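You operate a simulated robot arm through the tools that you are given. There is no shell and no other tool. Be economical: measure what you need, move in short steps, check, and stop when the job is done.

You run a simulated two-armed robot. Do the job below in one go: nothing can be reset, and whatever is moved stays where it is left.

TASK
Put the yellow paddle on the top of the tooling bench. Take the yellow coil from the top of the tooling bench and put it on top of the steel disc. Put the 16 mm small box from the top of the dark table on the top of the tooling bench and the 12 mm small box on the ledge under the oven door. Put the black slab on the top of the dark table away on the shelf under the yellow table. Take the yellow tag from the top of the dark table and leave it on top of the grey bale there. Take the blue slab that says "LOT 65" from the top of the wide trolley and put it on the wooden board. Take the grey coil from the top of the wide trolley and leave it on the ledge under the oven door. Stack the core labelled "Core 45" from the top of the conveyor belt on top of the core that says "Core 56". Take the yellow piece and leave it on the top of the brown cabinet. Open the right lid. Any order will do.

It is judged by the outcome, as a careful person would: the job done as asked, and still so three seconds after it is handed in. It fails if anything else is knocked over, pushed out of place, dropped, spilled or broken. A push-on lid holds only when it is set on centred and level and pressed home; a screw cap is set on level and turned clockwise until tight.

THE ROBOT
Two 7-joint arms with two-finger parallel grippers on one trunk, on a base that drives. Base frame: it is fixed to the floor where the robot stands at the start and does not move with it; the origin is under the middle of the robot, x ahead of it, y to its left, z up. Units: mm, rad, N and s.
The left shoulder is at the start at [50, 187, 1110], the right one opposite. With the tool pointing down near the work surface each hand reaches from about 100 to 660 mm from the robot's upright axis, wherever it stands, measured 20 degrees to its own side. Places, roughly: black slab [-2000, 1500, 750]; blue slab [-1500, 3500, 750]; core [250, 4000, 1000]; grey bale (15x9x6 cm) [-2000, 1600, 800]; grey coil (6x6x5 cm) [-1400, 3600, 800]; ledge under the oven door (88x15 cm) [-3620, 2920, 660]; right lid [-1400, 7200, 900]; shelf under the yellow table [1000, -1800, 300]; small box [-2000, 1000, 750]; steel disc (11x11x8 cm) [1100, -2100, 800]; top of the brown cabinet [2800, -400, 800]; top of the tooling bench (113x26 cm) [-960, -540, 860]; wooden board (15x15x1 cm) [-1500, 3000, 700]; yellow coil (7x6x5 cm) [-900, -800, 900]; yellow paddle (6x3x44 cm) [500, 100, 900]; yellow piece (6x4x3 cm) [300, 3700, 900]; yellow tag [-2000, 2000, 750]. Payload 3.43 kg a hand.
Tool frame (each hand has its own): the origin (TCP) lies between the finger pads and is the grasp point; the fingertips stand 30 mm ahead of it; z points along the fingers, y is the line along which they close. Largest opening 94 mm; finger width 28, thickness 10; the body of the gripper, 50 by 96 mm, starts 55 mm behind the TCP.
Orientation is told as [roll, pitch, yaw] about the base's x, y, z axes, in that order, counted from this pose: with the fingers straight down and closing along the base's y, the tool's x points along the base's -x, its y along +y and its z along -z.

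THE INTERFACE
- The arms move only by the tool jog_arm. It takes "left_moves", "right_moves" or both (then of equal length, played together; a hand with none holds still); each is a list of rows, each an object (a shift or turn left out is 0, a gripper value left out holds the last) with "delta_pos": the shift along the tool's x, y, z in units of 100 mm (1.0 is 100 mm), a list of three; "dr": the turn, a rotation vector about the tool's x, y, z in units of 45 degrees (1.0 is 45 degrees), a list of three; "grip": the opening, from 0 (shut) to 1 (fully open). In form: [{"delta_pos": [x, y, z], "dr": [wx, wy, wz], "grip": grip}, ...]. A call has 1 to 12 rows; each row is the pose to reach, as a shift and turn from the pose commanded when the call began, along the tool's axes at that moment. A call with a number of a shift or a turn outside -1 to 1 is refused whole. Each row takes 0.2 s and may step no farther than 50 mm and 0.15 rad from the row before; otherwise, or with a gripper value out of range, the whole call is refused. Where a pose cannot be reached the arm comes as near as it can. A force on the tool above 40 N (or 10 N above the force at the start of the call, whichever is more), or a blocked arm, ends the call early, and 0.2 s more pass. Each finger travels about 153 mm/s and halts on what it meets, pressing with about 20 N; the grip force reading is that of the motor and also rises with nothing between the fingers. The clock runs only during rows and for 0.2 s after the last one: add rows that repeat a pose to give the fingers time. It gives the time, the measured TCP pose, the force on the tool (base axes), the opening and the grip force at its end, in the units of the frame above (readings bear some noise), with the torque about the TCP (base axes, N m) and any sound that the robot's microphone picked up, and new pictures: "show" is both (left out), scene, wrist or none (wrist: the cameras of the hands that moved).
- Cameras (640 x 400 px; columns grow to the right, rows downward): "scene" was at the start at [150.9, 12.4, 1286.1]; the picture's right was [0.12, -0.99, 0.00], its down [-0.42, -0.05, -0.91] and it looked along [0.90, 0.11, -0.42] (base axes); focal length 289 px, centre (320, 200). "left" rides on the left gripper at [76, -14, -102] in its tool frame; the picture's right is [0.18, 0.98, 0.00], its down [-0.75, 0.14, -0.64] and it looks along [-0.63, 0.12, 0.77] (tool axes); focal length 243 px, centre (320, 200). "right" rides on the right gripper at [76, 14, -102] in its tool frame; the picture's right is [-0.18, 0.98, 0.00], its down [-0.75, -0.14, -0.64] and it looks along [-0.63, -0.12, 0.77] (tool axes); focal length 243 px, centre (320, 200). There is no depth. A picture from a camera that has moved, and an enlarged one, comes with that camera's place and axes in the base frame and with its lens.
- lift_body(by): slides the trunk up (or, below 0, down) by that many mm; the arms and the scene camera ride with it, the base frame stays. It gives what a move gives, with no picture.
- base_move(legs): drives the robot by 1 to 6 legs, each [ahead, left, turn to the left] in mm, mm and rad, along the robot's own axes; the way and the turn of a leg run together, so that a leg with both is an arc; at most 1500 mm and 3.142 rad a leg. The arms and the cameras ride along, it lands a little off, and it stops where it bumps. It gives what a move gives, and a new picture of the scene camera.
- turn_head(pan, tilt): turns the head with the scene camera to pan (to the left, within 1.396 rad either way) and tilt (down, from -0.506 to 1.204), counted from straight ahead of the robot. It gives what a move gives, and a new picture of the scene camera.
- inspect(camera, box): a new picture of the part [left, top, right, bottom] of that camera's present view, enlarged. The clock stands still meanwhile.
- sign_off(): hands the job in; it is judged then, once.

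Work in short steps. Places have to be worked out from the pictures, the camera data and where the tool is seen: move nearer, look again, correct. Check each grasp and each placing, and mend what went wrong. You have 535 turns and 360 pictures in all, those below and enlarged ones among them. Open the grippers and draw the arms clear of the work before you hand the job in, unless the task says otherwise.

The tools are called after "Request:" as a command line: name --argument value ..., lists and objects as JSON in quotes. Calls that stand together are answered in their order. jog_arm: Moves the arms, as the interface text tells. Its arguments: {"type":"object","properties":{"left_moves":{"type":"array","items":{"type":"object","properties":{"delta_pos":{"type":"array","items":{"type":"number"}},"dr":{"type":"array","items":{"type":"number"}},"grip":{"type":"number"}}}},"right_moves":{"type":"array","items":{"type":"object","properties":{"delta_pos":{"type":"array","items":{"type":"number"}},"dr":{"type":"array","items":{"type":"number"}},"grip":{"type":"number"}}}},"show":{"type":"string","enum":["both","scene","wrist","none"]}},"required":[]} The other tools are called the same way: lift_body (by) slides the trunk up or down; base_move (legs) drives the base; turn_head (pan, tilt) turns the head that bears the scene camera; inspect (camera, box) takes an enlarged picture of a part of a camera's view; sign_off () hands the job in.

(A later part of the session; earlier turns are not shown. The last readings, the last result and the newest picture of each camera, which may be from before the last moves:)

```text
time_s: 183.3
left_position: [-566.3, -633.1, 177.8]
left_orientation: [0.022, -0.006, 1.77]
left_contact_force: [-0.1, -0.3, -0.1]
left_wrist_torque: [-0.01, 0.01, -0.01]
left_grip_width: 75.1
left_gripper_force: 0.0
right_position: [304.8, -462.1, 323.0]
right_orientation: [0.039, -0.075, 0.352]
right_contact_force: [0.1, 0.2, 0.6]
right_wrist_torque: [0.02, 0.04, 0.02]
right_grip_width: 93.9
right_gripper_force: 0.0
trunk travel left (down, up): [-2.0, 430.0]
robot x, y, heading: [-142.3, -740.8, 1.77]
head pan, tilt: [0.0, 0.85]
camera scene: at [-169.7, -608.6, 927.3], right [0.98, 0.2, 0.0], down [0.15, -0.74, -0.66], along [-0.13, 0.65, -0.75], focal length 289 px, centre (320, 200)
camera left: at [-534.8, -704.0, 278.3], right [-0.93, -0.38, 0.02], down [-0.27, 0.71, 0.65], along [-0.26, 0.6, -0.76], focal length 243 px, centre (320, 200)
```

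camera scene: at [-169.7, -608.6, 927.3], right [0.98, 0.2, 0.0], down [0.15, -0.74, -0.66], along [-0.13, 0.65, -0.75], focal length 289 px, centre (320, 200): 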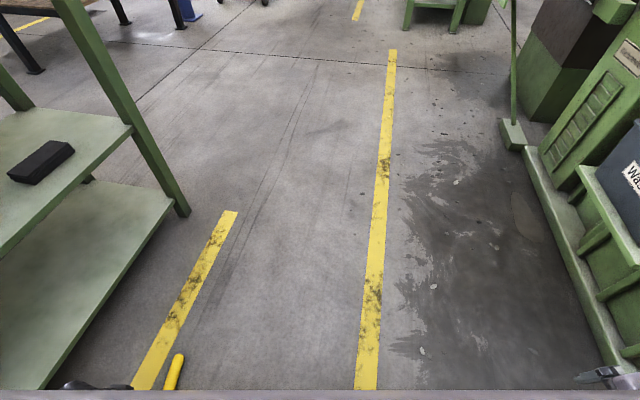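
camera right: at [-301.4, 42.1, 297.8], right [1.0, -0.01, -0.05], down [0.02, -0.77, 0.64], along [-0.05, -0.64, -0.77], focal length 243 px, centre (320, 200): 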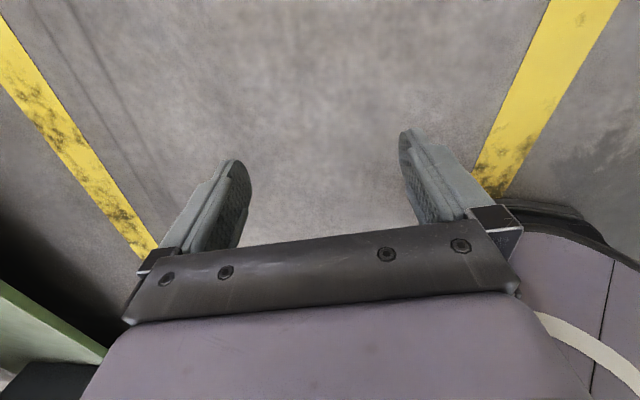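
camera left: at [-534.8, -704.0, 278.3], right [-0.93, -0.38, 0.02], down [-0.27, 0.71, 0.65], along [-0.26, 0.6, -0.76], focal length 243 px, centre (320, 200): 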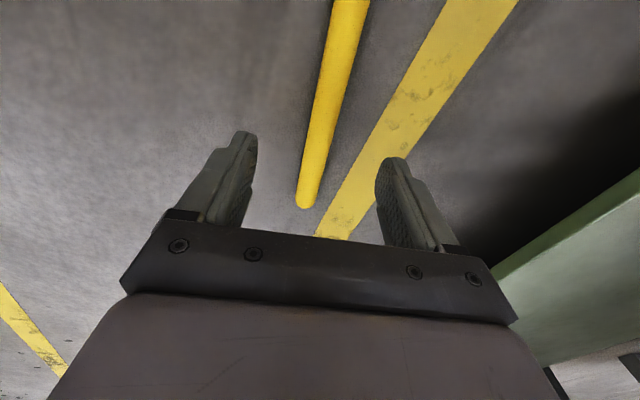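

Now the paddle lies fully beside me. I pull the hand back/in with the arm and shift the base left a little so the hand is over the mid-handle.

Request:
jog_arm --left_moves '[{"delta_pos": [0.3, -0.1, 0], "dr": [0.03, 0, 0]}, {"delta_pos": [0.6, -0.2, 0.2], "dr": [0.03, 0, 0]}]' --show "none"

Request:
base_move --legs '[[-5, 30, 0]]'

Request:
jog_arm --left_moves '[{"delta_pos": [0, 0, 0.4]}, {"delta_pos": [0, 0, 0.7]}]' --show "wrist"

```text
time_s: 183.9
left_position: [-533.3, -687.7, 155.3]
left_orientation: [-0.001, -0.005, 1.769]
left_contact_force: [0.8, 0.0, 0.6]
left_wrist_torque: [-0.02, 0.01, 0.0]
left_grip_width: 75.4
left_gripper_force: 0.1
right_position: [305.2, -461.0, 322.3]
right_orientation: [0.039, -0.076, 0.352]
right_contact_force: [-0.3, 0.2, 0.6]
right_wrist_torque: [-0.01, 0.0, 0.01]
right_grip_width: 94.0
right_gripper_force: 0.1
trunk travel left (down, up): [-2.0, 430.0]
robot x, y, heading: [-146.1, -746.2, 1.774]
head pan, tilt: [0.0, 0.85]
```

```text
time_s: 184.9
left_position: [-560.8, -698.3, 157.1]
left_orientation: [-0.002, -0.006, 1.768]
left_contact_force: [0.2, -0.2, -0.4]
left_wrist_torque: [0.0, -0.03, 0.02]
left_grip_width: 74.9
left_gripper_force: 0.0
right_position: [276.2, -471.8, 323.2]
right_orientation: [0.037, -0.075, 0.354]
right_contact_force: [0.1, 0.7, 0.2]
right_wrist_torque: [0.0, 0.01, 0.0]
right_grip_width: 93.9
right_gripper_force: 0.1
trunk travel left (down, up): [-2.0, 430.0]
robot x, y, heading: [-172.7, -755.5, 1.771]
head pan, tilt: [0.0, 0.85]
camera scene: at [-197.8, -619.4, 927.3], right [0.98, 0.2, 0.0], down [0.15, -0.74, -0.66], along [-0.13, 0.65, -0.75], focal length 289 px, centre (320, 200)
```

scene: 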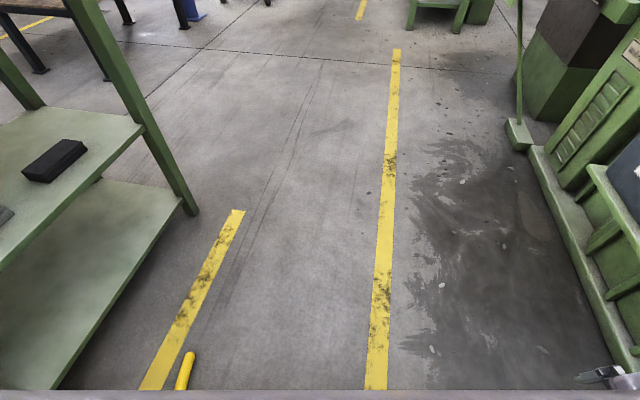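

```text
time_s: 185.5
left_position: [-561.9, -698.3, 86.3]
left_orientation: [-0.002, -0.004, 1.768]
left_contact_force: [0.8, 0.6, 0.5]
left_wrist_torque: [-0.06, -0.03, -0.01]
left_grip_width: 75.4
left_gripper_force: 0.1
right_position: [276.7, -472.8, 322.1]
right_orientation: [0.04, -0.074, 0.355]
right_contact_force: [0.5, 1.3, 0.0]
right_wrist_torque: [0.04, 0.01, -0.03]
right_grip_width: 94.0
right_gripper_force: 0.1
trunk travel left (down, up): [-2.0, 430.0]
robot x, y, heading: [-172.2, -755.1, 1.771]
head pan, tilt: [0.0, 0.85]
camera left: at [-532.5, -770.5, 186.8], right [-0.93, -0.37, 0.0], down [-0.29, 0.71, 0.65], along [-0.24, 0.6, -0.76], focal length 243 px, centre (320, 200)
```

left: 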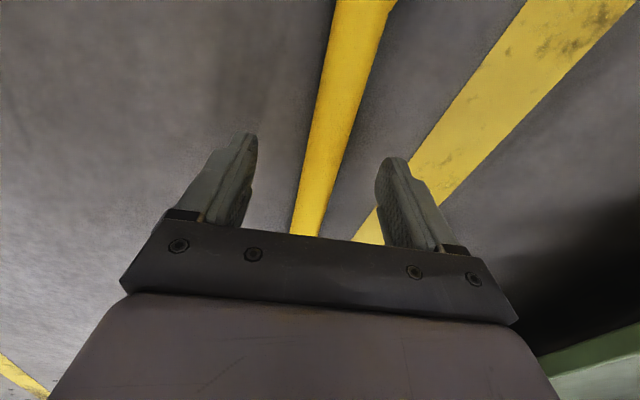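

Request:
jog_arm --left_moves '[{"delta_pos": [0, 0, 0.3]}, {"delta_pos": [0, 0, 0.5]}, {"delta_pos": [0, 0, 0.51], "grip": 0.3}, {"delta_pos": [0, 0, 0.51], "grip": 0}, {"delta_pos": [0, 0, 0.51], "grip": 0}, {"delta_pos": [0, 0, 0.51], "grip": 0}, {"delta_pos": [0, 0, 0.48], "grip": 0}, {"delta_pos": [0, 0, 0.43], "grip": 0}, {"delta_pos": [0, 0, 0.35], "grip": 0}]' --show "none"

Request:
jog_arm --left_moves '[{"delta_pos": [0, 0, -0.1], "grip": 0}, {"delta_pos": [0, 0, -0.2], "grip": 0}, {"delta_pos": [0, 0, -0.3], "grip": 0}, {"delta_pos": [0, 0, -0.4], "grip": 0}]' --show "wrist"

```text
time_s: 187.5
left_position: [-559.6, -699.5, 50.5]
left_orientation: [-0.001, -0.003, 1.767]
left_contact_force: [0.6, -0.3, -2.1]
left_wrist_torque: [-0.04, 0.0, 0.02]
left_grip_width: 29.5
left_gripper_force: 20.2
right_position: [276.4, -473.2, 323.1]
right_orientation: [0.038, -0.075, 0.356]
right_contact_force: [0.3, 0.8, 0.2]
right_wrist_torque: [0.02, -0.01, 0.02]
right_grip_width: 93.8
right_gripper_force: 0.0
trunk travel left (down, up): [-2.0, 430.0]
robot x, y, heading: [-173.6, -755.5, 1.769]
head pan, tilt: [0.0, 0.85]
```

```text
time_s: 188.5
left_position: [-560.8, -699.3, 90.4]
left_orientation: [-0.001, -0.004, 1.768]
left_contact_force: [0.5, 0.5, -2.1]
left_wrist_torque: [-0.07, 0.0, -0.01]
left_grip_width: 29.8
left_gripper_force: 20.2
right_position: [275.7, -472.0, 321.8]
right_orientation: [0.037, -0.075, 0.354]
right_contact_force: [0.5, 0.1, 0.2]
right_wrist_torque: [0.05, -0.02, -0.01]
right_grip_width: 94.0
right_gripper_force: 0.0
trunk travel left (down, up): [-2.0, 430.0]
robot x, y, heading: [-170.6, -753.0, 1.769]
head pan, tilt: [0.0, 0.85]
camera left: at [-532.2, -770.7, 191.6], right [-0.93, -0.37, 0.0], down [-0.29, 0.71, 0.65], along [-0.24, 0.6, -0.76], focal length 243 px, centre (320, 200)
```

left: 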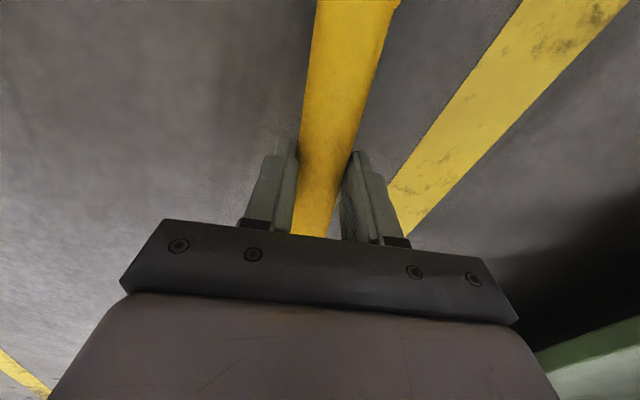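

Lifted cleanly (2.1 N, balanced). I raise the trunk 400 and straighten the heading along the bench.

Request:
lift_body --by 400

Request:
base_move --legs '[[0, 0, -0.2]]'

Request:
jog_arm --left_moves '[{"delta_pos": [0, 0.2, -0.35]}, {"delta_pos": [0, 0.4, -0.7]}, {"delta_pos": [0, 0.5, -1]}]' --show "none"

Request:
jog_arm --left_moves '[{"delta_pos": [0, 0.2, -0.35]}, {"delta_pos": [0, 0.4, -0.7]}, {"delta_pos": [0, 0.5, -1]}]' --show "scene"

```text
time_s: 192.3
left_position: [-561.5, -699.6, 490.3]
left_orientation: [-0.002, -0.004, 1.768]
left_contact_force: [-0.2, -0.4, -1.7]
left_wrist_torque: [-0.02, 0.01, 0.02]
left_grip_width: 29.7
left_gripper_force: 20.0
right_position: [275.6, -472.7, 722.2]
right_orientation: [0.039, -0.076, 0.353]
right_contact_force: [-0.2, -0.6, 0.6]
right_wrist_torque: [0.02, -0.03, 0.0]
right_grip_width: 94.0
right_gripper_force: 0.0
trunk travel left (down, up): [-402.0, 30.0]
robot x, y, heading: [-170.7, -754.8, 1.772]
head pan, tilt: [0.0, 0.85]
```

```text
time_s: 193.4
left_position: [-541.0, -621.8, 490.0]
left_orientation: [-0.001, -0.004, 1.57]
left_contact_force: [1.0, 1.0, -2.8]
left_wrist_torque: [-0.08, 0.0, -0.02]
left_grip_width: 29.7
left_gripper_force: 19.9
right_position: [322.9, -566.5, 723.6]
right_orientation: [0.037, -0.075, 0.156]
right_contact_force: [-0.7, -0.4, -0.8]
right_wrist_torque: [-0.02, 0.01, 0.01]
right_grip_width: 93.8
right_gripper_force: 0.2
trunk travel left (down, up): [-402.0, 30.0]
robot x, y, heading: [-171.1, -755.3, 1.57]
head pan, tilt: [0.0, 0.85]
camera scene: at [-171.0, -616.7, 1327.3], right [1.0, 0.0, 0.0], down [0.0, -0.75, -0.66], along [0.0, 0.66, -0.75], focal length 289 px, centre (320, 200)
```

scene: 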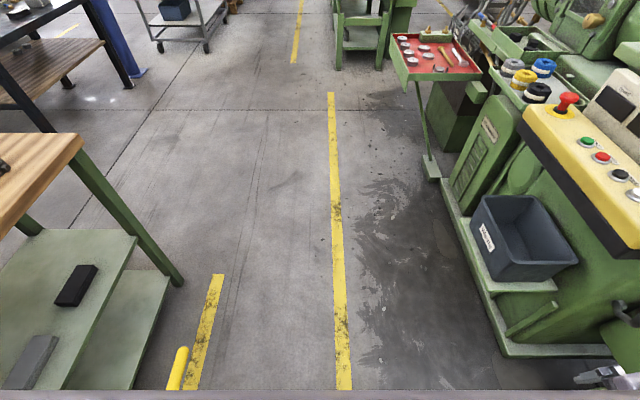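

```text
time_s: 194.2
left_position: [-591.5, -622.6, 589.9]
left_orientation: [-0.004, -0.005, 1.57]
left_contact_force: [-0.2, 0.2, -2.1]
left_wrist_torque: [-0.03, 0.03, 0.0]
left_grip_width: 29.7
left_gripper_force: 20.0
right_position: [322.9, -566.2, 722.6]
right_orientation: [0.039, -0.075, 0.155]
right_contact_force: [0.1, -0.8, -0.6]
right_wrist_torque: [-0.01, 0.0, 0.0]
right_grip_width: 94.1
right_gripper_force: 0.1
trunk travel left (down, up): [-402.0, 30.0]
robot x, y, heading: [-170.2, -756.6, 1.571]
head pan, tilt: [0.0, 0.85]
```

```text
time_s: 195.1
left_position: [-641.9, -624.2, 687.9]
left_orientation: [-0.005, -0.004, 1.569]
left_contact_force: [0.3, -0.2, -2.3]
left_wrist_torque: [-0.09, 0.01, 0.02]
left_grip_width: 29.6
left_gripper_force: 19.8
right_position: [323.6, -567.6, 722.3]
right_orientation: [0.038, -0.076, 0.155]
right_contact_force: [0.9, -0.6, -0.4]
right_wrist_torque: [0.01, 0.02, 0.01]
right_grip_width: 93.8
right_gripper_force: 0.1
trunk travel left (down, up): [-402.0, 30.0]
robot x, y, heading: [-176.8, -756.3, 1.571]
head pan, tilt: [0.0, 0.85]
camera scene: at [-170.9, -616.6, 1327.3], right [1.0, 0.0, 0.0], down [0.0, -0.75, -0.66], along [0.0, 0.66, -0.75], focal length 289 px, centre (320, 200)
```

scene: 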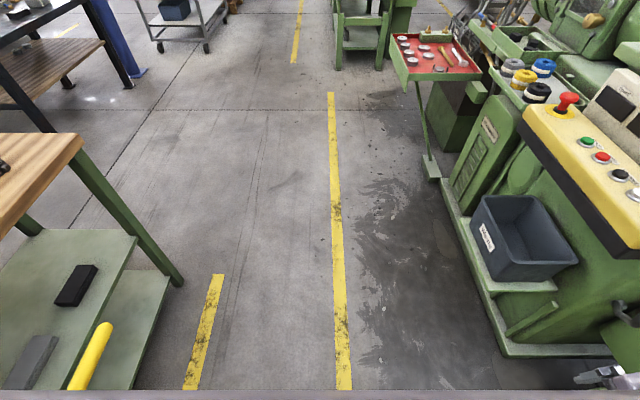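

I keep raising and extending the left arm, and pull the right hand in by 60 to clear the console.

Request:
jog_arm --left_moves '[{"delta_pos": [0, 0.15, -0.35]}, {"delta_pos": [0, 0.3, -0.7]}, {"delta_pos": [0, 0.4, -1]}]' --right_moves '[{"delta_pos": [0.2, 0, 0]}, {"delta_pos": [0.4, 0, 0]}, {"delta_pos": [0.6, 0, 0]}]' --show "none"

Request:
jog_arm --left_moves '[{"delta_pos": [0, 0.15, -0.35]}, {"delta_pos": [0, 0.3, -0.7]}, {"delta_pos": [0, 0.4, -1]}]' --show "none"

Request:
jog_arm --left_moves '[{"delta_pos": [0, 0.1, -0.35]}, {"delta_pos": [0, 0.1, -0.7]}, {"delta_pos": [0, 0.1, -1]}]' --show "none"

Request:
base_move --legs '[[278, 0, 0]]'

```text
time_s: 195.8
left_position: [-681.4, -625.4, 790.2]
left_orientation: [-0.002, -0.004, 1.569]
left_contact_force: [0.6, -0.1, -2.0]
left_wrist_torque: [-0.04, 0.02, -0.01]
left_grip_width: 29.9
left_gripper_force: 19.6
right_position: [263.6, -574.5, 719.5]
right_orientation: [0.039, -0.076, 0.156]
right_contact_force: [-0.6, 0.3, -0.3]
right_wrist_torque: [-0.02, 0.0, 0.02]
right_grip_width: 94.1
right_gripper_force: 0.0
trunk travel left (down, up): [-402.0, 30.0]
robot x, y, heading: [-170.1, -754.6, 1.571]
head pan, tilt: [0.0, 0.85]
```

```text
time_s: 196.7
left_position: [-722.7, -626.1, 889.6]
left_orientation: [-0.003, -0.002, 1.568]
left_contact_force: [-0.6, -0.4, -2.0]
left_wrist_torque: [-0.07, 0.01, 0.02]
left_grip_width: 29.4
left_gripper_force: 20.3
right_position: [263.4, -575.1, 719.0]
right_orientation: [0.039, -0.074, 0.155]
right_contact_force: [0.5, 0.0, 0.8]
right_wrist_torque: [-0.02, -0.03, -0.02]
right_grip_width: 93.9
right_gripper_force: 0.1
trunk travel left (down, up): [-402.0, 30.0]
robot x, y, heading: [-171.7, -754.4, 1.57]
head pan, tilt: [0.0, 0.85]
```

```text
time_s: 197.4
left_position: [-730.9, -625.4, 991.5]
left_orientation: [-0.004, -0.005, 1.571]
left_contact_force: [-0.1, -0.1, -2.1]
left_wrist_torque: [-0.04, -0.02, 0.0]
left_grip_width: 29.6
left_gripper_force: 20.0
right_position: [263.4, -575.3, 718.9]
right_orientation: [0.04, -0.074, 0.157]
right_contact_force: [-1.5, -0.9, -0.8]
right_wrist_torque: [0.0, -0.01, 0.0]
right_grip_width: 94.2
right_gripper_force: 0.0
trunk travel left (down, up): [-402.0, 30.0]
robot x, y, heading: [-173.5, -751.1, 1.572]
head pan, tilt: [0.0, 0.85]
```

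```text
time_s: 199.4
left_position: [-733.5, -347.9, 991.6]
left_orientation: [-0.002, -0.005, 1.575]
left_contact_force: [-0.2, 0.3, -2.0]
left_wrist_torque: [-0.07, -0.01, -0.01]
left_grip_width: 29.6
left_gripper_force: 20.1
right_position: [261.8, -293.5, 719.2]
right_orientation: [0.04, -0.074, 0.16]
right_contact_force: [-0.6, 0.5, 0.1]
right_wrist_torque: [-0.04, -0.01, -0.03]
right_grip_width: 93.9
right_gripper_force: 0.0
trunk travel left (down, up): [-402.0, 30.0]
robot x, y, heading: [-175.5, -474.6, 1.578]
head pan, tilt: [0.0, 0.85]
camera scene: at [-172.8, -337.4, 1327.3], right [1.0, 0.01, 0.0], down [0.0, -0.75, -0.66], along [0.0, 0.66, -0.75], focal length 289 px, centre (320, 200)
```

scene: 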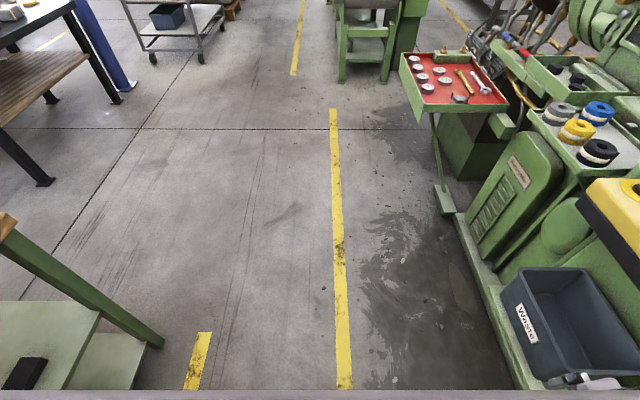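

Next I slide left 132 so the paddle is over the front strip, and look left with the head.

Request:
turn_head --pan 1.3 --tilt 0.75

Request:
base_move --legs '[[2, 132, 0]]'

```text
time_s: 200.9
left_position: [-733.4, -348.1, 992.6]
left_orientation: [-0.001, -0.006, 1.577]
left_contact_force: [0.4, 0.1, -1.4]
left_wrist_torque: [-0.07, -0.01, 0.02]
left_grip_width: 29.6
left_gripper_force: 19.9
right_position: [262.2, -293.8, 718.4]
right_orientation: [0.038, -0.075, 0.161]
right_contact_force: [-0.7, -0.6, -0.5]
right_wrist_torque: [0.03, 0.0, 0.04]
right_grip_width: 94.1
right_gripper_force: 0.1
trunk travel left (down, up): [-402.0, 30.0]
robot x, y, heading: [-169.9, -474.8, 1.576]
head pan, tilt: [1.3, 0.75]
camera scene: at [-252.3, -394.3, 1335.3], right [0.26, 0.97, 0.0], down [0.66, -0.18, -0.73], along [-0.71, 0.19, -0.68], focal length 289 px, centre (320, 200)
```

scene: 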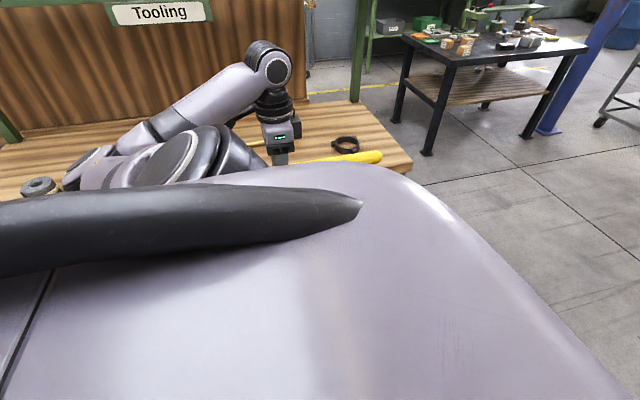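

```text
time_s: 202.7
left_position: [-864.3, -348.4, 990.2]
left_orientation: [-0.003, -0.005, 1.577]
left_contact_force: [-0.5, 0.5, -1.7]
left_wrist_torque: [-0.05, -0.01, -0.03]
left_grip_width: 29.6
left_gripper_force: 19.8
right_position: [131.3, -293.3, 719.0]
right_orientation: [0.038, -0.075, 0.163]
right_contact_force: [-0.3, 0.0, 0.1]
right_wrist_torque: [-0.01, 0.01, -0.04]
right_grip_width: 94.1
right_gripper_force: 0.0
trunk travel left (down, up): [-402.0, 30.0]
robot x, y, heading: [-301.0, -476.7, 1.581]
head pan, tilt: [1.3, 0.75]
camera scene: at [-383.3, -393.5, 1335.3], right [0.26, 0.97, 0.0], down [0.66, -0.18, -0.73], along [-0.71, 0.19, -0.68], focal length 289 px, centre (320, 200)
```

scene: 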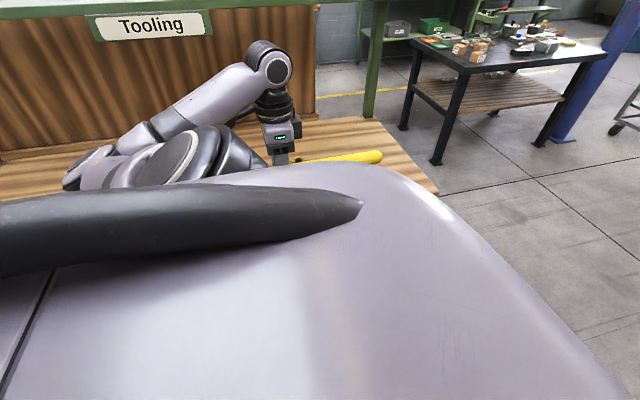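

I check with the left wrist camera before lowering.

Request:
inspect --camera "left" --box '[0, 0, 640, 400]'

```text
1.00 times, centred on (320, 200) of left (not enlarged: the box is as wide or as high as the picture)
camera zoom: at [-850.0, -425.2, 1091.9], right [-0.98, -0.19, 0.0], down [-0.15, 0.75, 0.65], along [-0.12, 0.63, -0.76], focal length 243 px, centre (320, 200)
```

zoom: 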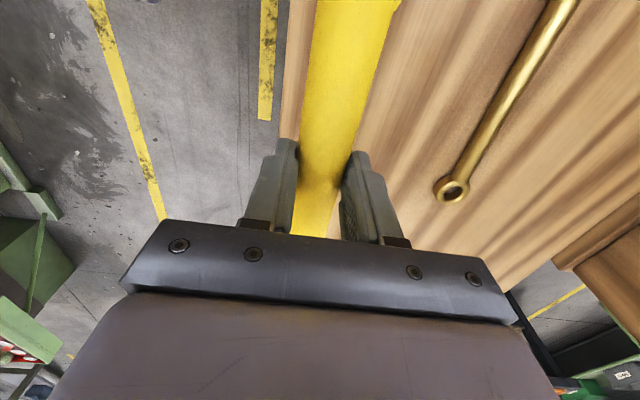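

The wrist view shows the bench edge at x≈-833 and top z≈818. I shift 14 mm farther in and lower in steps.

Request:
jog_arm --left_moves '[{"delta_pos": [0, 0.14, 0.3]}, {"delta_pos": [0, 0.14, 0.7]}, {"delta_pos": [0, 0.14, 1]}]' --show "none"

Request:
jog_arm --left_moves '[{"delta_pos": [0, 0, 0.08]}, {"delta_pos": [0, 0, 0.16]}, {"delta_pos": [0, 0, 0.24]}, {"delta_pos": [0, 0, 0.32]}, {"delta_pos": [0, 0, 0.4]}]' --show "wrist"

```text
time_s: 203.5
left_position: [-877.9, -348.1, 895.0]
left_orientation: [0.003, -0.004, 1.576]
left_contact_force: [-0.6, -2.2, 13.9]
left_wrist_torque: [-0.21, -0.05, 0.06]
left_grip_width: 29.5
left_gripper_force: 19.8
right_position: [132.0, -292.2, 718.9]
right_orientation: [0.039, -0.074, 0.162]
right_contact_force: [-0.2, 0.3, 0.5]
right_wrist_torque: [0.02, 0.02, -0.02]
right_grip_width: 94.0
right_gripper_force: 0.1
trunk travel left (down, up): [-402.0, 30.0]
robot x, y, heading: [-304.0, -475.2, 1.581]
head pan, tilt: [1.3, 0.75]
```

```text
time_s: 203.9
left_position: [-878.1, -347.5, 889.8]
left_orientation: [0.007, -0.008, 1.578]
left_contact_force: [6.6, -4.7, 20.4]
left_wrist_torque: [-0.48, -0.66, 0.2]
left_grip_width: 29.6
left_gripper_force: 19.7
right_position: [132.0, -292.1, 719.2]
right_orientation: [0.04, -0.073, 0.163]
right_contact_force: [-0.8, 0.5, 0.2]
right_wrist_torque: [0.02, -0.02, 0.01]
right_grip_width: 94.2
right_gripper_force: 0.2
trunk travel left (down, up): [-402.0, 30.0]
robot x, y, heading: [-304.0, -476.7, 1.579]
head pan, tilt: [1.3, 0.75]
stopped in row 2 (left hand): the force on the tool passed its limit at 49 N (the readings are from after the stop); the commanded pose is now the measured one
camera left: at [-862.1, -425.4, 990.8], right [-0.98, -0.19, 0.01], down [-0.14, 0.75, 0.65], along [-0.13, 0.64, -0.76], focal length 243 px, centre (320, 200)
```

left: 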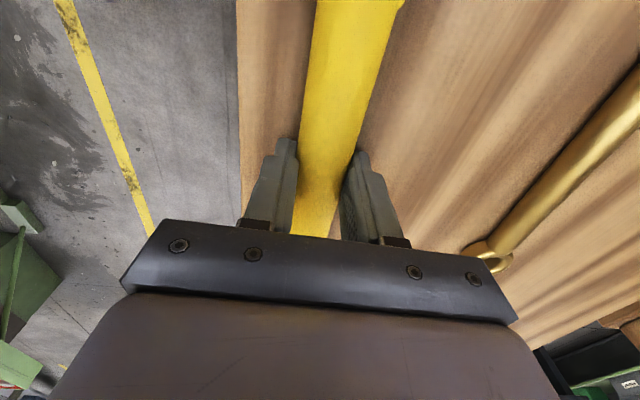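

The paddle rests on the top (contact at z≈892). I lift 5 mm, shift 10 mm toward the edge for clearance from the coil, set down, and open.

Request:
jog_arm --left_moves '[{"delta_pos": [0, 0, -0.06]}, {"delta_pos": [0, -0.1, -0.06]}, {"delta_pos": [0, -0.1, 0.0]}, {"delta_pos": [0, -0.1, 0.0], "grip": 0.25}, {"delta_pos": [0, -0.1, 0.0], "grip": 0.6}, {"delta_pos": [0, -0.1, 0.0], "grip": 0.6}]' --show "none"

Request:
jog_arm --left_moves '[{"delta_pos": [0, 0, -0.4]}, {"delta_pos": [0, 0, -0.8]}, {"delta_pos": [0, 0, -1]}]' --show "wrist"

```text
time_s: 205.1
left_position: [-875.0, -349.1, 891.5]
left_orientation: [0.029, -0.011, 1.581]
left_contact_force: [-6.4, -3.3, 7.5]
left_wrist_torque: [-0.15, -0.06, -0.12]
left_grip_width: 52.7
left_gripper_force: 0.0
right_position: [130.7, -291.7, 720.1]
right_orientation: [0.037, -0.076, 0.165]
right_contact_force: [0.6, -0.3, -0.4]
right_wrist_torque: [0.01, -0.01, -0.01]
right_grip_width: 93.7
right_gripper_force: 0.1
trunk travel left (down, up): [-402.0, 30.0]
robot x, y, heading: [-303.4, -476.5, 1.58]
head pan, tilt: [1.3, 0.75]
stopped in row 5 (left hand): the force on the tool passed its limit at 41 N (the readings are from after the stop); the commanded pose is now the measured one
```

```text
time_s: 205.9
left_position: [-871.0, -348.1, 992.6]
left_orientation: [0.023, -0.012, 1.582]
left_contact_force: [0.1, 0.9, 0.3]
left_wrist_torque: [-0.01, 0.01, 0.02]
left_grip_width: 56.4
left_gripper_force: 0.1
right_position: [130.6, -292.2, 719.8]
right_orientation: [0.038, -0.075, 0.163]
right_contact_force: [-0.3, 0.0, 0.7]
right_wrist_torque: [-0.01, 0.01, -0.05]
right_grip_width: 93.9
right_gripper_force: 0.0
trunk travel left (down, up): [-402.0, 30.0]
robot x, y, heading: [-302.4, -475.7, 1.574]
head pan, tilt: [1.3, 0.75]
camera left: at [-855.1, -425.6, 1092.5], right [-0.98, -0.19, 0.02], down [-0.13, 0.75, 0.65], along [-0.14, 0.64, -0.76], focal length 243 px, centre (320, 200)
```

left: 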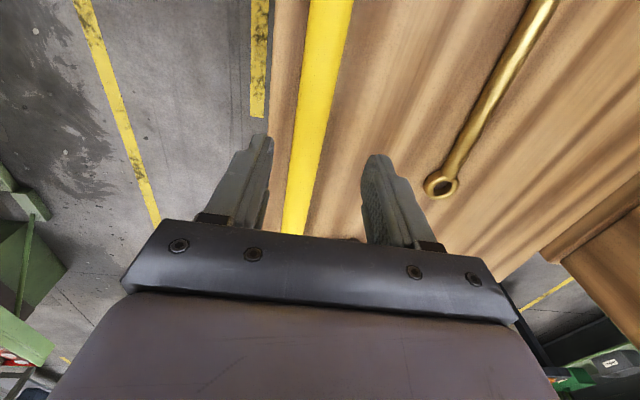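

Released. I slide away from the bench and turn to face it to verify.

Request:
turn_head --pan 0 --tilt 0.65

Request:
base_move --legs '[[0, -150, 0], [0, 0, 1.57]]'

```text
time_s: 207.3
left_position: [-873.3, -348.4, 992.1]
left_orientation: [0.023, -0.013, 1.582]
left_contact_force: [1.4, 0.7, -0.5]
left_wrist_torque: [0.01, 0.01, 0.03]
left_grip_width: 56.4
left_gripper_force: 0.0
right_position: [129.9, -291.6, 718.3]
right_orientation: [0.037, -0.076, 0.164]
right_contact_force: [-0.2, -0.3, -0.1]
right_wrist_torque: [-0.03, 0.01, -0.04]
right_grip_width: 94.1
right_gripper_force: 0.0
trunk travel left (down, up): [-402.0, 30.0]
robot x, y, heading: [-303.6, -476.4, 1.575]
head pan, tilt: [0.0, 0.649]
camera scene: at [-304.1, -328.4, 1344.0], right [1.0, 0.01, 0.0], down [0.01, -0.6, -0.8], along [-0.01, 0.8, -0.6], focal length 289 px, centre (320, 200)
```

scene: 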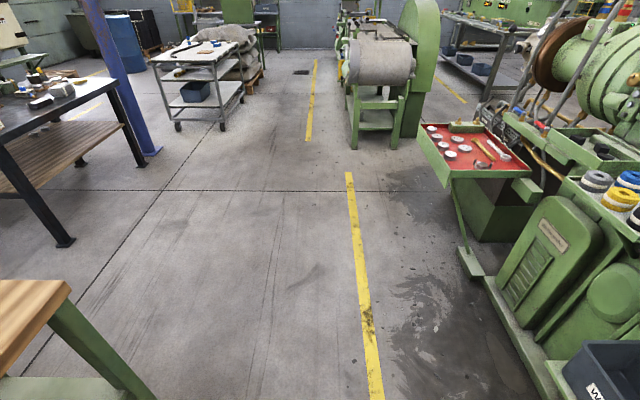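

```text
time_s: 213.2
left_position: [-272.7, -1043.8, 992.2]
left_orientation: [0.023, -0.012, -3.122]
left_contact_force: [0.0, -0.7, -0.1]
left_wrist_torque: [-0.02, 0.0, 0.0]
left_grip_width: 56.4
left_gripper_force: 0.0
right_position: [-340.6, -40.4, 718.2]
right_orientation: [0.037, -0.074, 1.744]
right_contact_force: [0.4, -0.6, -0.3]
right_wrist_torque: [-0.02, -0.01, -0.01]
right_grip_width: 93.8
right_gripper_force: 0.2
trunk travel left (down, up): [-402.0, 30.0]
robot x, y, heading: [-154.4, -470.6, -3.123]
head pan, tilt: [0.0, 0.649]
camera scene: at [-297.6, -475.0, 1344.0], right [-0.02, 1.0, 0.0], down [0.6, 0.01, -0.8], along [-0.8, -0.02, -0.6], focal length 289 px, centre (320, 200)
```

scene: 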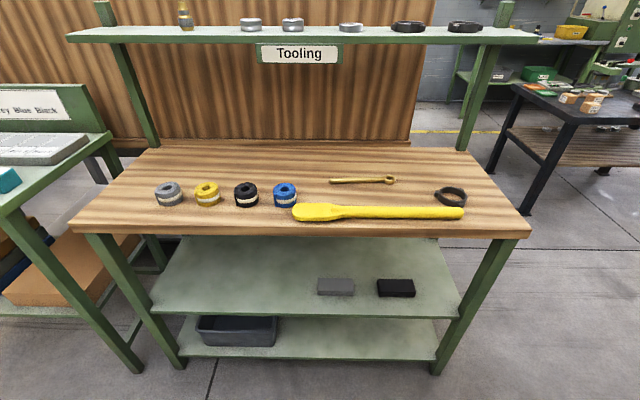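

The paddle lies well on the bench and nothing else moved. I bring both arms back to a natural forward posture for travel.

Request:
jog_arm --left_moves '[{"delta_pos": [-0.2, -0.1, 0]}, {"delta_pos": [-0.4, -0.2, 0]}, {"delta_pos": [-0.6, -0.3, 0]}, {"delta_pos": [-0.8, -0.4, 0]}, {"delta_pos": [-1, -0.5, 0]}]' --right_moves '[{"delta_pos": [0, 0.2, 0], "dr": [0, 0, -0.18]}, {"delta_pos": [0, 0.4, 0], "dr": [0, 0, -0.36]}, {"delta_pos": [0, 0.6, 0], "dr": [0, 0, -0.54]}, {"delta_pos": [0, 0.8, 0], "dr": [0, 0, -0.72]}, {"delta_pos": [0, 1, 0], "dr": [0, 0, -0.88]}]' --show "none"

Request:
jog_arm --left_moves '[{"delta_pos": [-0.2, -0.1, 0]}, {"delta_pos": [-0.4, -0.2, 0]}, {"delta_pos": [-0.6, -0.3, 0]}, {"delta_pos": [-0.8, -0.4, 0]}, {"delta_pos": [-1, -0.5, 0]}]' --right_moves '[{"delta_pos": [-0.1, 0.1, -0.2], "dr": [0, 0, -0.18]}, {"delta_pos": [-0.3, 0.2, -0.4], "dr": [0, 0, -0.36]}, {"delta_pos": [-0.4, 0.3, -0.6], "dr": [0, 0, -0.54]}, {"delta_pos": [-0.5, 0.4, -0.8], "dr": [0, 0, -0.72]}, {"delta_pos": [-0.7, 0.6, -1], "dr": [0, 0, -0.88]}]' --show "none"

Request:
jog_arm --left_moves '[{"delta_pos": [-0.3, -0.3, 0]}, {"delta_pos": [-0.6, -0.6, 0]}, {"delta_pos": [-0.8, -0.9, 0]}]' --right_moves '[{"delta_pos": [0, 0.2, -0.4]}, {"delta_pos": [0, 0.5, -0.7]}, {"delta_pos": [0, 0.7, -1]}]' --show "none"

```text
time_s: 214.3
left_position: [-374.5, -996.5, 991.8]
left_orientation: [0.024, -0.01, -3.12]
left_contact_force: [0.4, -1.4, -0.4]
left_wrist_torque: [0.0, 0.0, 0.01]
left_grip_width: 56.6
left_gripper_force: 0.0
right_position: [-441.1, -58.5, 722.4]
right_orientation: [-0.019, -0.082, 2.44]
right_contact_force: [0.8, -0.4, 0.1]
right_wrist_torque: [0.01, -0.05, 0.03]
right_grip_width: 94.3
right_gripper_force: 0.1
trunk travel left (down, up): [-402.0, 30.0]
robot x, y, heading: [-154.3, -470.6, -3.123]
head pan, tilt: [0.0, 0.649]
```

```text
time_s: 215.6
left_position: [-475.4, -949.4, 990.6]
left_orientation: [0.022, -0.01, -3.117]
left_contact_force: [-0.2, 0.4, -0.1]
left_wrist_torque: [0.0, 0.0, -0.03]
left_grip_width: 56.6
left_gripper_force: 0.1
right_position: [-528.3, -67.4, 828.0]
right_orientation: [-0.07, -0.05, 3.133]
right_contact_force: [0.4, 0.0, -1.7]
right_wrist_torque: [0.05, -0.01, 0.0]
right_grip_width: 94.1
right_gripper_force: 0.0
trunk travel left (down, up): [-402.0, 30.0]
robot x, y, heading: [-155.5, -471.2, -3.118]
head pan, tilt: [0.0, 0.649]
```

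```text
time_s: 216.3
left_position: [-556.5, -860.3, 988.7]
left_orientation: [0.024, -0.01, -3.119]
left_contact_force: [0.8, -0.1, -0.1]
left_wrist_torque: [0.01, 0.03, 0.02]
left_grip_width: 56.7
left_gripper_force: 0.0
right_position: [-524.8, -142.0, 924.1]
right_orientation: [-0.067, -0.05, 3.131]
right_contact_force: [-0.2, 0.1, 0.4]
right_wrist_torque: [0.02, -0.02, 0.01]
right_grip_width: 94.2
right_gripper_force: 0.1
trunk travel left (down, up): [-402.0, 30.0]
robot x, y, heading: [-152.7, -473.9, -3.123]
head pan, tilt: [0.0, 0.649]
```

Arms are in a natural posture. Next I head for the dark table: ahead a bit, then sideways right (north) 1500.

Request:
base_move --legs '[[150, 0, 0], [0, -1500, 0]]'

```text
time_s: 230.5
left_position: [-743.0, 610.6, 989.0]
left_orientation: [0.022, -0.013, -3.101]
left_contact_force: [0.0, 0.4, 0.2]
left_wrist_torque: [-0.03, 0.0, 0.0]
left_grip_width: 56.2
left_gripper_force: 0.1
right_position: [-723.1, 1328.7, 923.0]
right_orientation: [-0.065, -0.053, -3.134]
right_contact_force: [0.9, 0.0, 0.1]
right_wrist_torque: [-0.01, 0.0, 0.03]
right_grip_width: 94.2
right_gripper_force: 0.1
trunk travel left (down, up): [-402.0, 30.0]
robot x, y, heading: [-344.0, 1005.0, -3.107]
head pan, tilt: [0.0, 0.649]
camera scene: at [-490.3, 1000.1, 1344.0], right [-0.04, 1.0, 0.0], down [0.6, 0.02, -0.8], along [-0.8, -0.03, -0.6], focal length 289 px, centre (320, 200)
```

scene: 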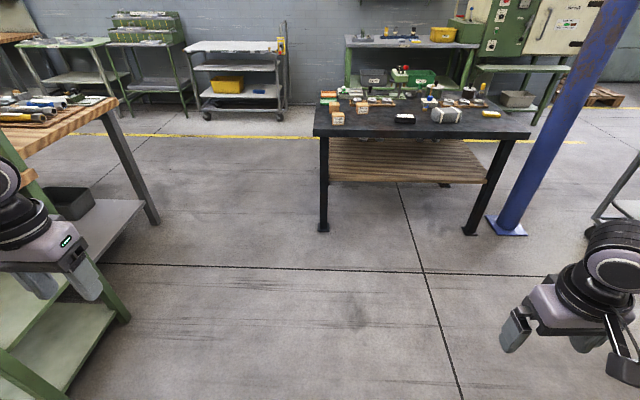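

The dark table's front edge is at x≈-1810, y 925–1990. I drive up to it and look.

Request:
base_move --legs '[[950, -380, -0.035]]'

```text
time_s: 235.8
left_position: [-1722.4, 998.8, 989.5]
left_orientation: [0.023, -0.011, 3.141]
left_contact_force: [0.2, -0.6, 0.7]
left_wrist_torque: [-0.01, -0.02, -0.02]
left_grip_width: 56.6
left_gripper_force: 0.1
right_position: [-1672.6, 1718.1, 923.1]
right_orientation: [-0.067, -0.053, 3.108]
right_contact_force: [0.8, -0.4, 0.0]
right_wrist_torque: [-0.01, 0.01, 0.02]
right_grip_width: 93.7
right_gripper_force: 0.1
trunk travel left (down, up): [-402.0, 30.0]
robot x, y, heading: [-1308.9, 1377.4, 3.143]
head pan, tilt: [0.0, 0.649]
camera scene: at [-1453.8, 1378.3, 1343.9], right [0.0, 1.0, 0.0], down [0.6, 0.0, -0.8], along [-0.8, 0.0, -0.6], focal length 289 px, centre (320, 200)
```

scene: 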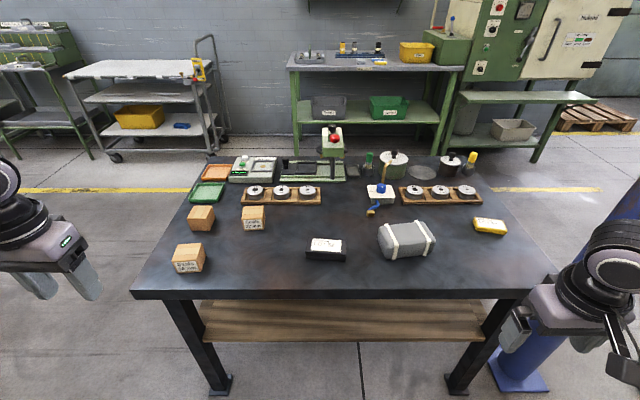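

I zoom on the boxes to read labels.

Request:
inspect --camera "scene" --box '[160, 195, 280, 280]'

Request:
inspect --camera "scene" --box '[290, 200, 520, 275]'

```text
4.71 times, centred on (220, 238) of scene
camera zoom: at [-1453.8, 1378.3, 1343.9], right [0.0, 1.0, 0.0], down [0.6, 0.0, -0.8], along [-0.8, 0.0, -0.6], focal length 1360 px, centre (791, 24)
```

zoom: 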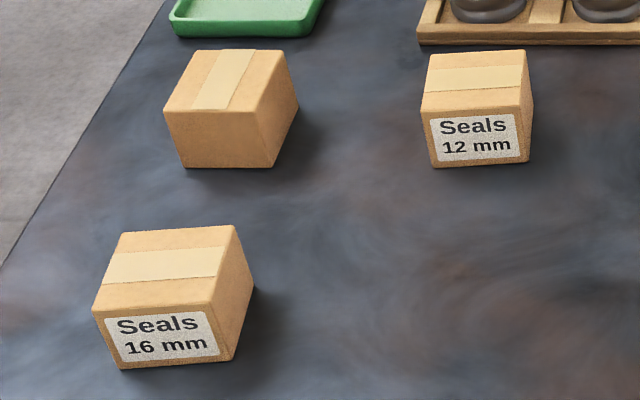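

```text
2.78 times, centred on (405, 238) of scene
camera zoom: at [-1453.8, 1378.3, 1343.9], right [0.0, 1.0, 0.0], down [0.6, 0.0, -0.8], along [-0.8, 0.0, -0.6], focal length 804 px, centre (84, 96)
```

zoom: 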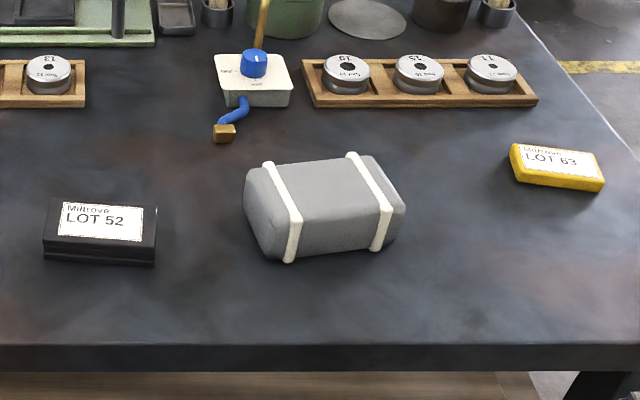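

The yellow tag (LOT 63) is at about (-2106,1890), lying along y with a slight skew; black slab LOT 52 at (-2018,1395); boxes 16 mm at (-1963,1036), 12 mm at (-2126,1174). I turn the right hand crosswise for the tag and lower the trunk.

Request:
jog_arm --right_moves '[{"dr": [-0.04, 0.03, 0.17]}, {"dr": [-0.085, 0.067, 0.33]}, {"dr": [-0.085, 0.067, 0.5]}, {"dr": [-0.085, 0.067, 0.67]}, {"dr": [-0.085, 0.067, 0.84]}, {"dr": [-0.085, 0.067, 1]}]' --show "none"

Request:
jog_arm --right_moves '[{"dr": [0, 0, 0.17]}, {"dr": [0, 0, 0.34]}, {"dr": [0, 0, 0.5]}, {"dr": [0, 0, 0.67]}, {"dr": [0, 0, 0.84]}, {"dr": [0, 0, 1]}]' --show "none"

Request:
base_move --legs '[[0, -220, 0]]'

```text
time_s: 237.2
left_position: [-1721.7, 998.8, 988.8]
left_orientation: [0.022, -0.012, 3.14]
left_contact_force: [0.1, 0.5, -0.6]
left_wrist_torque: [0.0, 0.03, 0.02]
left_grip_width: 56.4
left_gripper_force: 0.0
right_position: [-1672.5, 1716.2, 923.3]
right_orientation: [0.032, -0.011, 2.32]
right_contact_force: [0.3, 0.4, 0.7]
right_wrist_torque: [-0.03, 0.01, 0.02]
right_grip_width: 94.0
right_gripper_force: 0.1
trunk travel left (down, up): [-402.0, 30.0]
robot x, y, heading: [-1306.4, 1373.5, 3.141]
head pan, tilt: [0.0, 0.649]
```

```text
time_s: 238.6
left_position: [-1721.3, 999.6, 988.4]
left_orientation: [0.023, -0.012, 3.141]
left_contact_force: [-1.3, 0.0, -0.2]
left_wrist_torque: [0.02, 0.0, 0.01]
left_grip_width: 56.1
left_gripper_force: 0.1
right_position: [-1673.1, 1714.8, 922.9]
right_orientation: [0.029, 0.014, 1.534]
right_contact_force: [0.5, -0.3, -0.2]
right_wrist_torque: [0.04, 0.0, -0.02]
right_grip_width: 93.9
right_gripper_force: 0.0
trunk travel left (down, up): [-402.0, 30.0]
robot x, y, heading: [-1311.1, 1377.2, 3.139]
head pan, tilt: [0.0, 0.649]
```

```text
time_s: 241.2
left_position: [-1721.8, 1220.2, 988.2]
left_orientation: [0.022, -0.012, 3.141]
left_contact_force: [0.3, -0.4, 0.0]
left_wrist_torque: [0.0, -0.03, 0.0]
left_grip_width: 56.3
left_gripper_force: 0.1
right_position: [-1671.8, 1938.2, 923.1]
right_orientation: [0.03, 0.013, 1.535]
right_contact_force: [-0.4, 0.3, -0.8]
right_wrist_torque: [0.01, -0.04, -0.01]
right_grip_width: 94.2
right_gripper_force: 0.1
trunk travel left (down, up): [-402.0, 30.0]
robot x, y, heading: [-1308.6, 1598.0, 3.136]
head pan, tilt: [0.0, 0.649]
camera scene: at [-1453.0, 1599.3, 1344.0], right [0.0, 1.0, 0.0], down [0.6, 0.0, -0.8], along [-0.8, 0.0, -0.6], focal length 289 px, centre (320, 200)
```

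scene: 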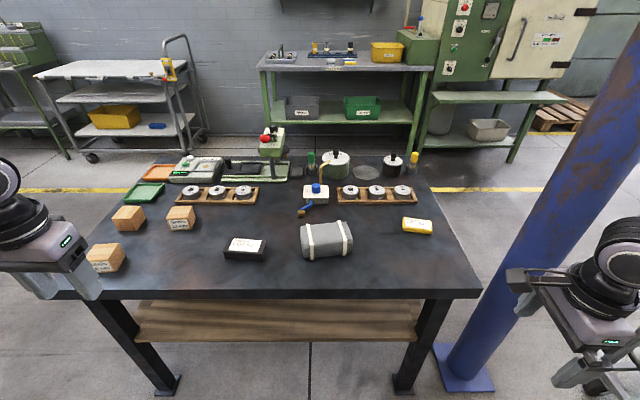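

I lower the trunk 100, extend the right hand forward, and drive in over the tag.

Request:
lift_body --by -100

Request:
jog_arm --right_moves '[{"delta_pos": [0, 0.35, 0], "dr": [0.04, -0.017, 0.09]}, {"delta_pos": [0, 0.7, 0], "dr": [0.04, -0.017, 0.185]}, {"delta_pos": [0, 1, 0], "dr": [0.04, -0.017, 0.185]}]' --show "none"

Request:
base_move --legs '[[250, 40, 0]]'

Request:
jog_arm --right_moves '[{"delta_pos": [0, 0.35, 0]}, {"delta_pos": [0, 0.65, 0]}]' --show "wrist"

```text
time_s: 242.5
left_position: [-1721.3, 1221.3, 888.4]
left_orientation: [0.022, -0.012, 3.139]
left_contact_force: [0.4, -0.3, 0.2]
left_wrist_torque: [-0.02, -0.02, -0.01]
left_grip_width: 56.2
left_gripper_force: 0.0
right_position: [-1672.2, 1936.9, 823.7]
right_orientation: [0.029, 0.013, 1.536]
right_contact_force: [0.6, 0.3, -0.4]
right_wrist_torque: [0.0, -0.01, -0.01]
right_grip_width: 94.0
right_gripper_force: 0.0
trunk travel left (down, up): [-302.0, 130.0]
robot x, y, heading: [-1306.1, 1601.2, 3.137]
head pan, tilt: [0.0, 0.649]
```

```text
time_s: 243.3
left_position: [-1721.6, 1220.5, 888.5]
left_orientation: [0.023, -0.01, 3.141]
left_contact_force: [-0.3, 0.1, -0.5]
left_wrist_torque: [-0.01, 0.0, 0.05]
left_grip_width: 56.4
left_gripper_force: 0.0
right_position: [-1770.9, 1943.7, 826.2]
right_orientation: [-0.004, 0.0, 1.388]
right_contact_force: [-1.1, 0.2, -0.5]
right_wrist_torque: [0.0, 0.0, 0.01]
right_grip_width: 94.1
right_gripper_force: 0.0
trunk travel left (down, up): [-302.0, 130.0]
robot x, y, heading: [-1308.5, 1598.0, 3.135]
head pan, tilt: [0.0, 0.649]
```

```text
time_s: 245.1
left_position: [-1973.8, 1180.0, 889.2]
left_orientation: [0.024, -0.011, 3.141]
left_contact_force: [0.0, 1.1, 0.4]
left_wrist_torque: [0.03, -0.01, 0.0]
left_grip_width: 56.0
left_gripper_force: 0.0
right_position: [-2023.8, 1902.8, 827.5]
right_orientation: [-0.003, 0.002, 1.391]
right_contact_force: [0.6, -0.5, 0.4]
right_wrist_torque: [0.0, 0.0, -0.01]
right_grip_width: 94.0
right_gripper_force: 0.0
trunk travel left (down, up): [-302.0, 130.0]
robot x, y, heading: [-1561.8, 1554.6, 3.14]
head pan, tilt: [0.0, 0.649]
camera scene: at [-1705.4, 1559.6, 1243.9], right [0.0, 1.0, 0.0], down [0.6, 0.0, -0.8], along [-0.8, 0.0, -0.6], focal length 289 px, centre (320, 200)
```

scene: 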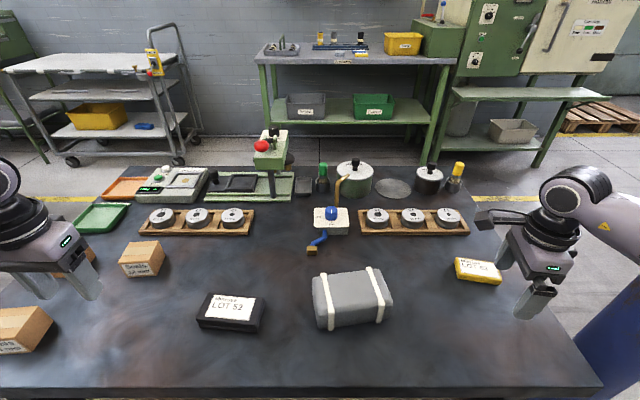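

```text
time_s: 245.7
left_position: [-1972.4, 1179.8, 888.6]
left_orientation: [0.023, -0.013, 3.143]
left_contact_force: [0.3, -0.8, -0.2]
left_wrist_torque: [0.0, -0.02, -0.01]
left_grip_width: 56.4
left_gripper_force: 0.1
right_position: [-2089.3, 1914.5, 827.4]
right_orientation: [-0.003, 0.002, 1.394]
right_contact_force: [0.1, 0.4, -1.3]
right_wrist_torque: [0.0, 0.01, 0.0]
right_grip_width: 94.1
right_gripper_force: 0.0
trunk travel left (down, up): [-302.0, 130.0]
robot x, y, heading: [-1560.9, 1559.5, 3.138]
head pan, tilt: [0.0, 0.649]
camera right: at [-2116.8, 1841.8, 930.4], right [-0.93, 0.35, 0.0], down [0.27, 0.72, 0.64], along [0.23, 0.6, -0.77], focal length 243 px, centre (320, 200)
```

right: 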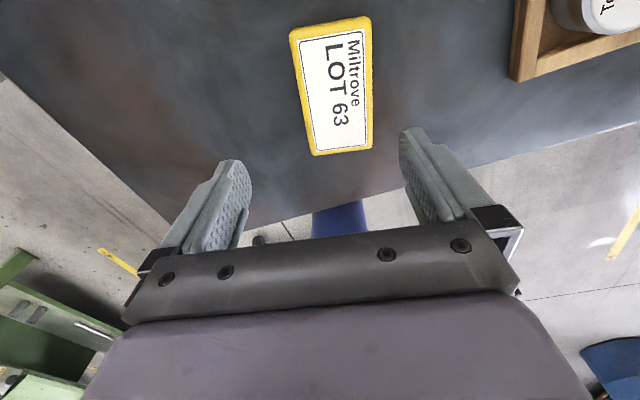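

The tag is at (-2108,1886). I centre over it, then descend to z≈783.

Request:
jog_arm --right_moves '[{"delta_pos": [0.31, 0.14, 0], "dr": [0, 0, 0.05]}, {"delta_pos": [0.31, 0.14, 0.25], "dr": [0, 0, 0.05]}, {"delta_pos": [0.31, 0.14, 0.44], "dr": [0, 0, 0.05]}]' --show "wrist"

```text
time_s: 246.5
left_position: [-1972.2, 1181.2, 888.0]
left_orientation: [0.022, -0.011, 3.142]
left_contact_force: [0.0, -0.1, 1.3]
left_wrist_torque: [0.02, 0.05, 0.02]
left_grip_width: 56.3
left_gripper_force: 0.0
right_position: [-2107.7, 1885.3, 782.3]
right_orientation: [-0.003, 0.0, 1.353]
right_contact_force: [0.4, 0.2, -0.4]
right_wrist_torque: [0.0, -0.02, 0.0]
right_grip_width: 93.7
right_gripper_force: 0.0
trunk travel left (down, up): [-302.0, 130.0]
robot x, y, heading: [-1559.9, 1559.7, 3.136]
head pan, tilt: [0.0, 0.649]
camera right: at [-2137.6, 1815.9, 885.4], right [-0.92, 0.39, 0.0], down [0.3, 0.71, 0.64], along [0.25, 0.59, -0.77], focal length 243 px, centre (320, 200)
```

right: 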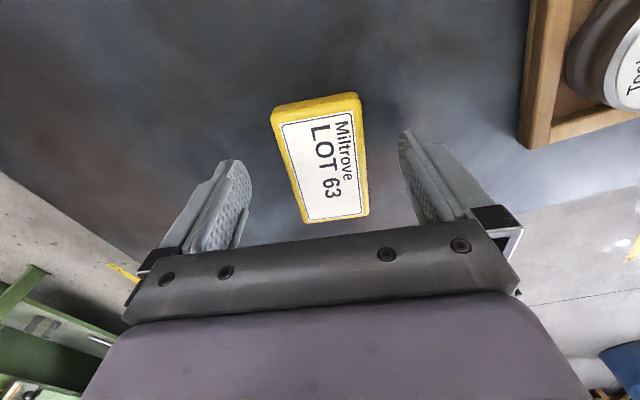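

The tag is centred between the fingers. I go down 8 more and close.

Request:
jog_arm --right_moves '[{"delta_pos": [0, 0, 0.08]}, {"delta_pos": [0, 0, 0.08], "grip": 0.4}, {"delta_pos": [0, 0, 0.08], "grip": 0}, {"delta_pos": [0, 0, 0.08], "grip": 0}]' --show "none"

Request:
jog_arm --right_moves '[{"delta_pos": [0, 0, -0.3]}, {"delta_pos": [0, 0, -0.7]}, {"delta_pos": [0, 0, -1]}]' --show "wrist"

```text
time_s: 247.5
left_position: [-1972.8, 1180.0, 888.6]
left_orientation: [0.024, -0.013, 3.142]
left_contact_force: [-0.1, 0.1, -0.5]
left_wrist_torque: [-0.04, -0.01, -0.04]
left_grip_width: 56.4
left_gripper_force: 0.1
right_position: [-2106.3, 1886.9, 773.3]
right_orientation: [-0.003, 0.002, 1.352]
right_contact_force: [0.8, 0.1, 1.1]
right_wrist_torque: [0.06, -0.02, 0.05]
right_grip_width: 49.1
right_gripper_force: 20.1
trunk travel left (down, up): [-302.0, 130.0]
robot x, y, heading: [-1560.2, 1558.4, 3.138]
head pan, tilt: [0.0, 0.649]
```

```text
time_s: 248.3
left_position: [-1972.1, 1180.7, 888.4]
left_orientation: [0.024, -0.014, 3.141]
left_contact_force: [0.1, -0.2, 0.3]
left_wrist_torque: [-0.01, 0.02, 0.0]
left_grip_width: 56.5
left_gripper_force: 0.0
right_position: [-2106.6, 1886.2, 875.6]
right_orientation: [-0.003, 0.001, 1.352]
right_contact_force: [-0.3, 1.1, -1.2]
right_wrist_torque: [-0.01, 0.02, -0.04]
right_grip_width: 49.1
right_gripper_force: 20.1
trunk travel left (down, up): [-302.0, 130.0]
robot x, y, heading: [-1563.4, 1558.2, 3.138]
head pan, tilt: [0.0, 0.649]
camera right: at [-2137.1, 1814.8, 978.1], right [-0.92, 0.39, 0.0], down [0.3, 0.71, 0.64], along [0.25, 0.59, -0.77], focal length 243 px, centre (320, 200)
```

right: 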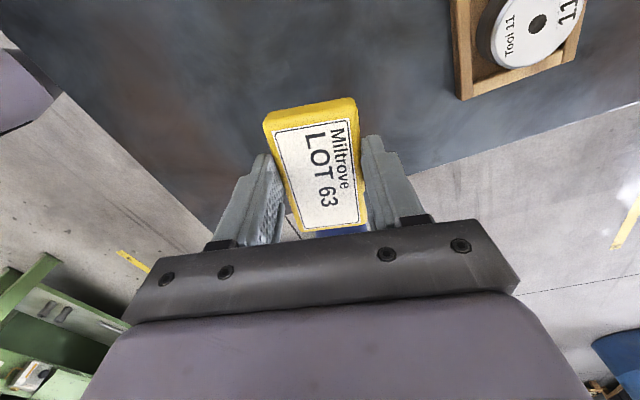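

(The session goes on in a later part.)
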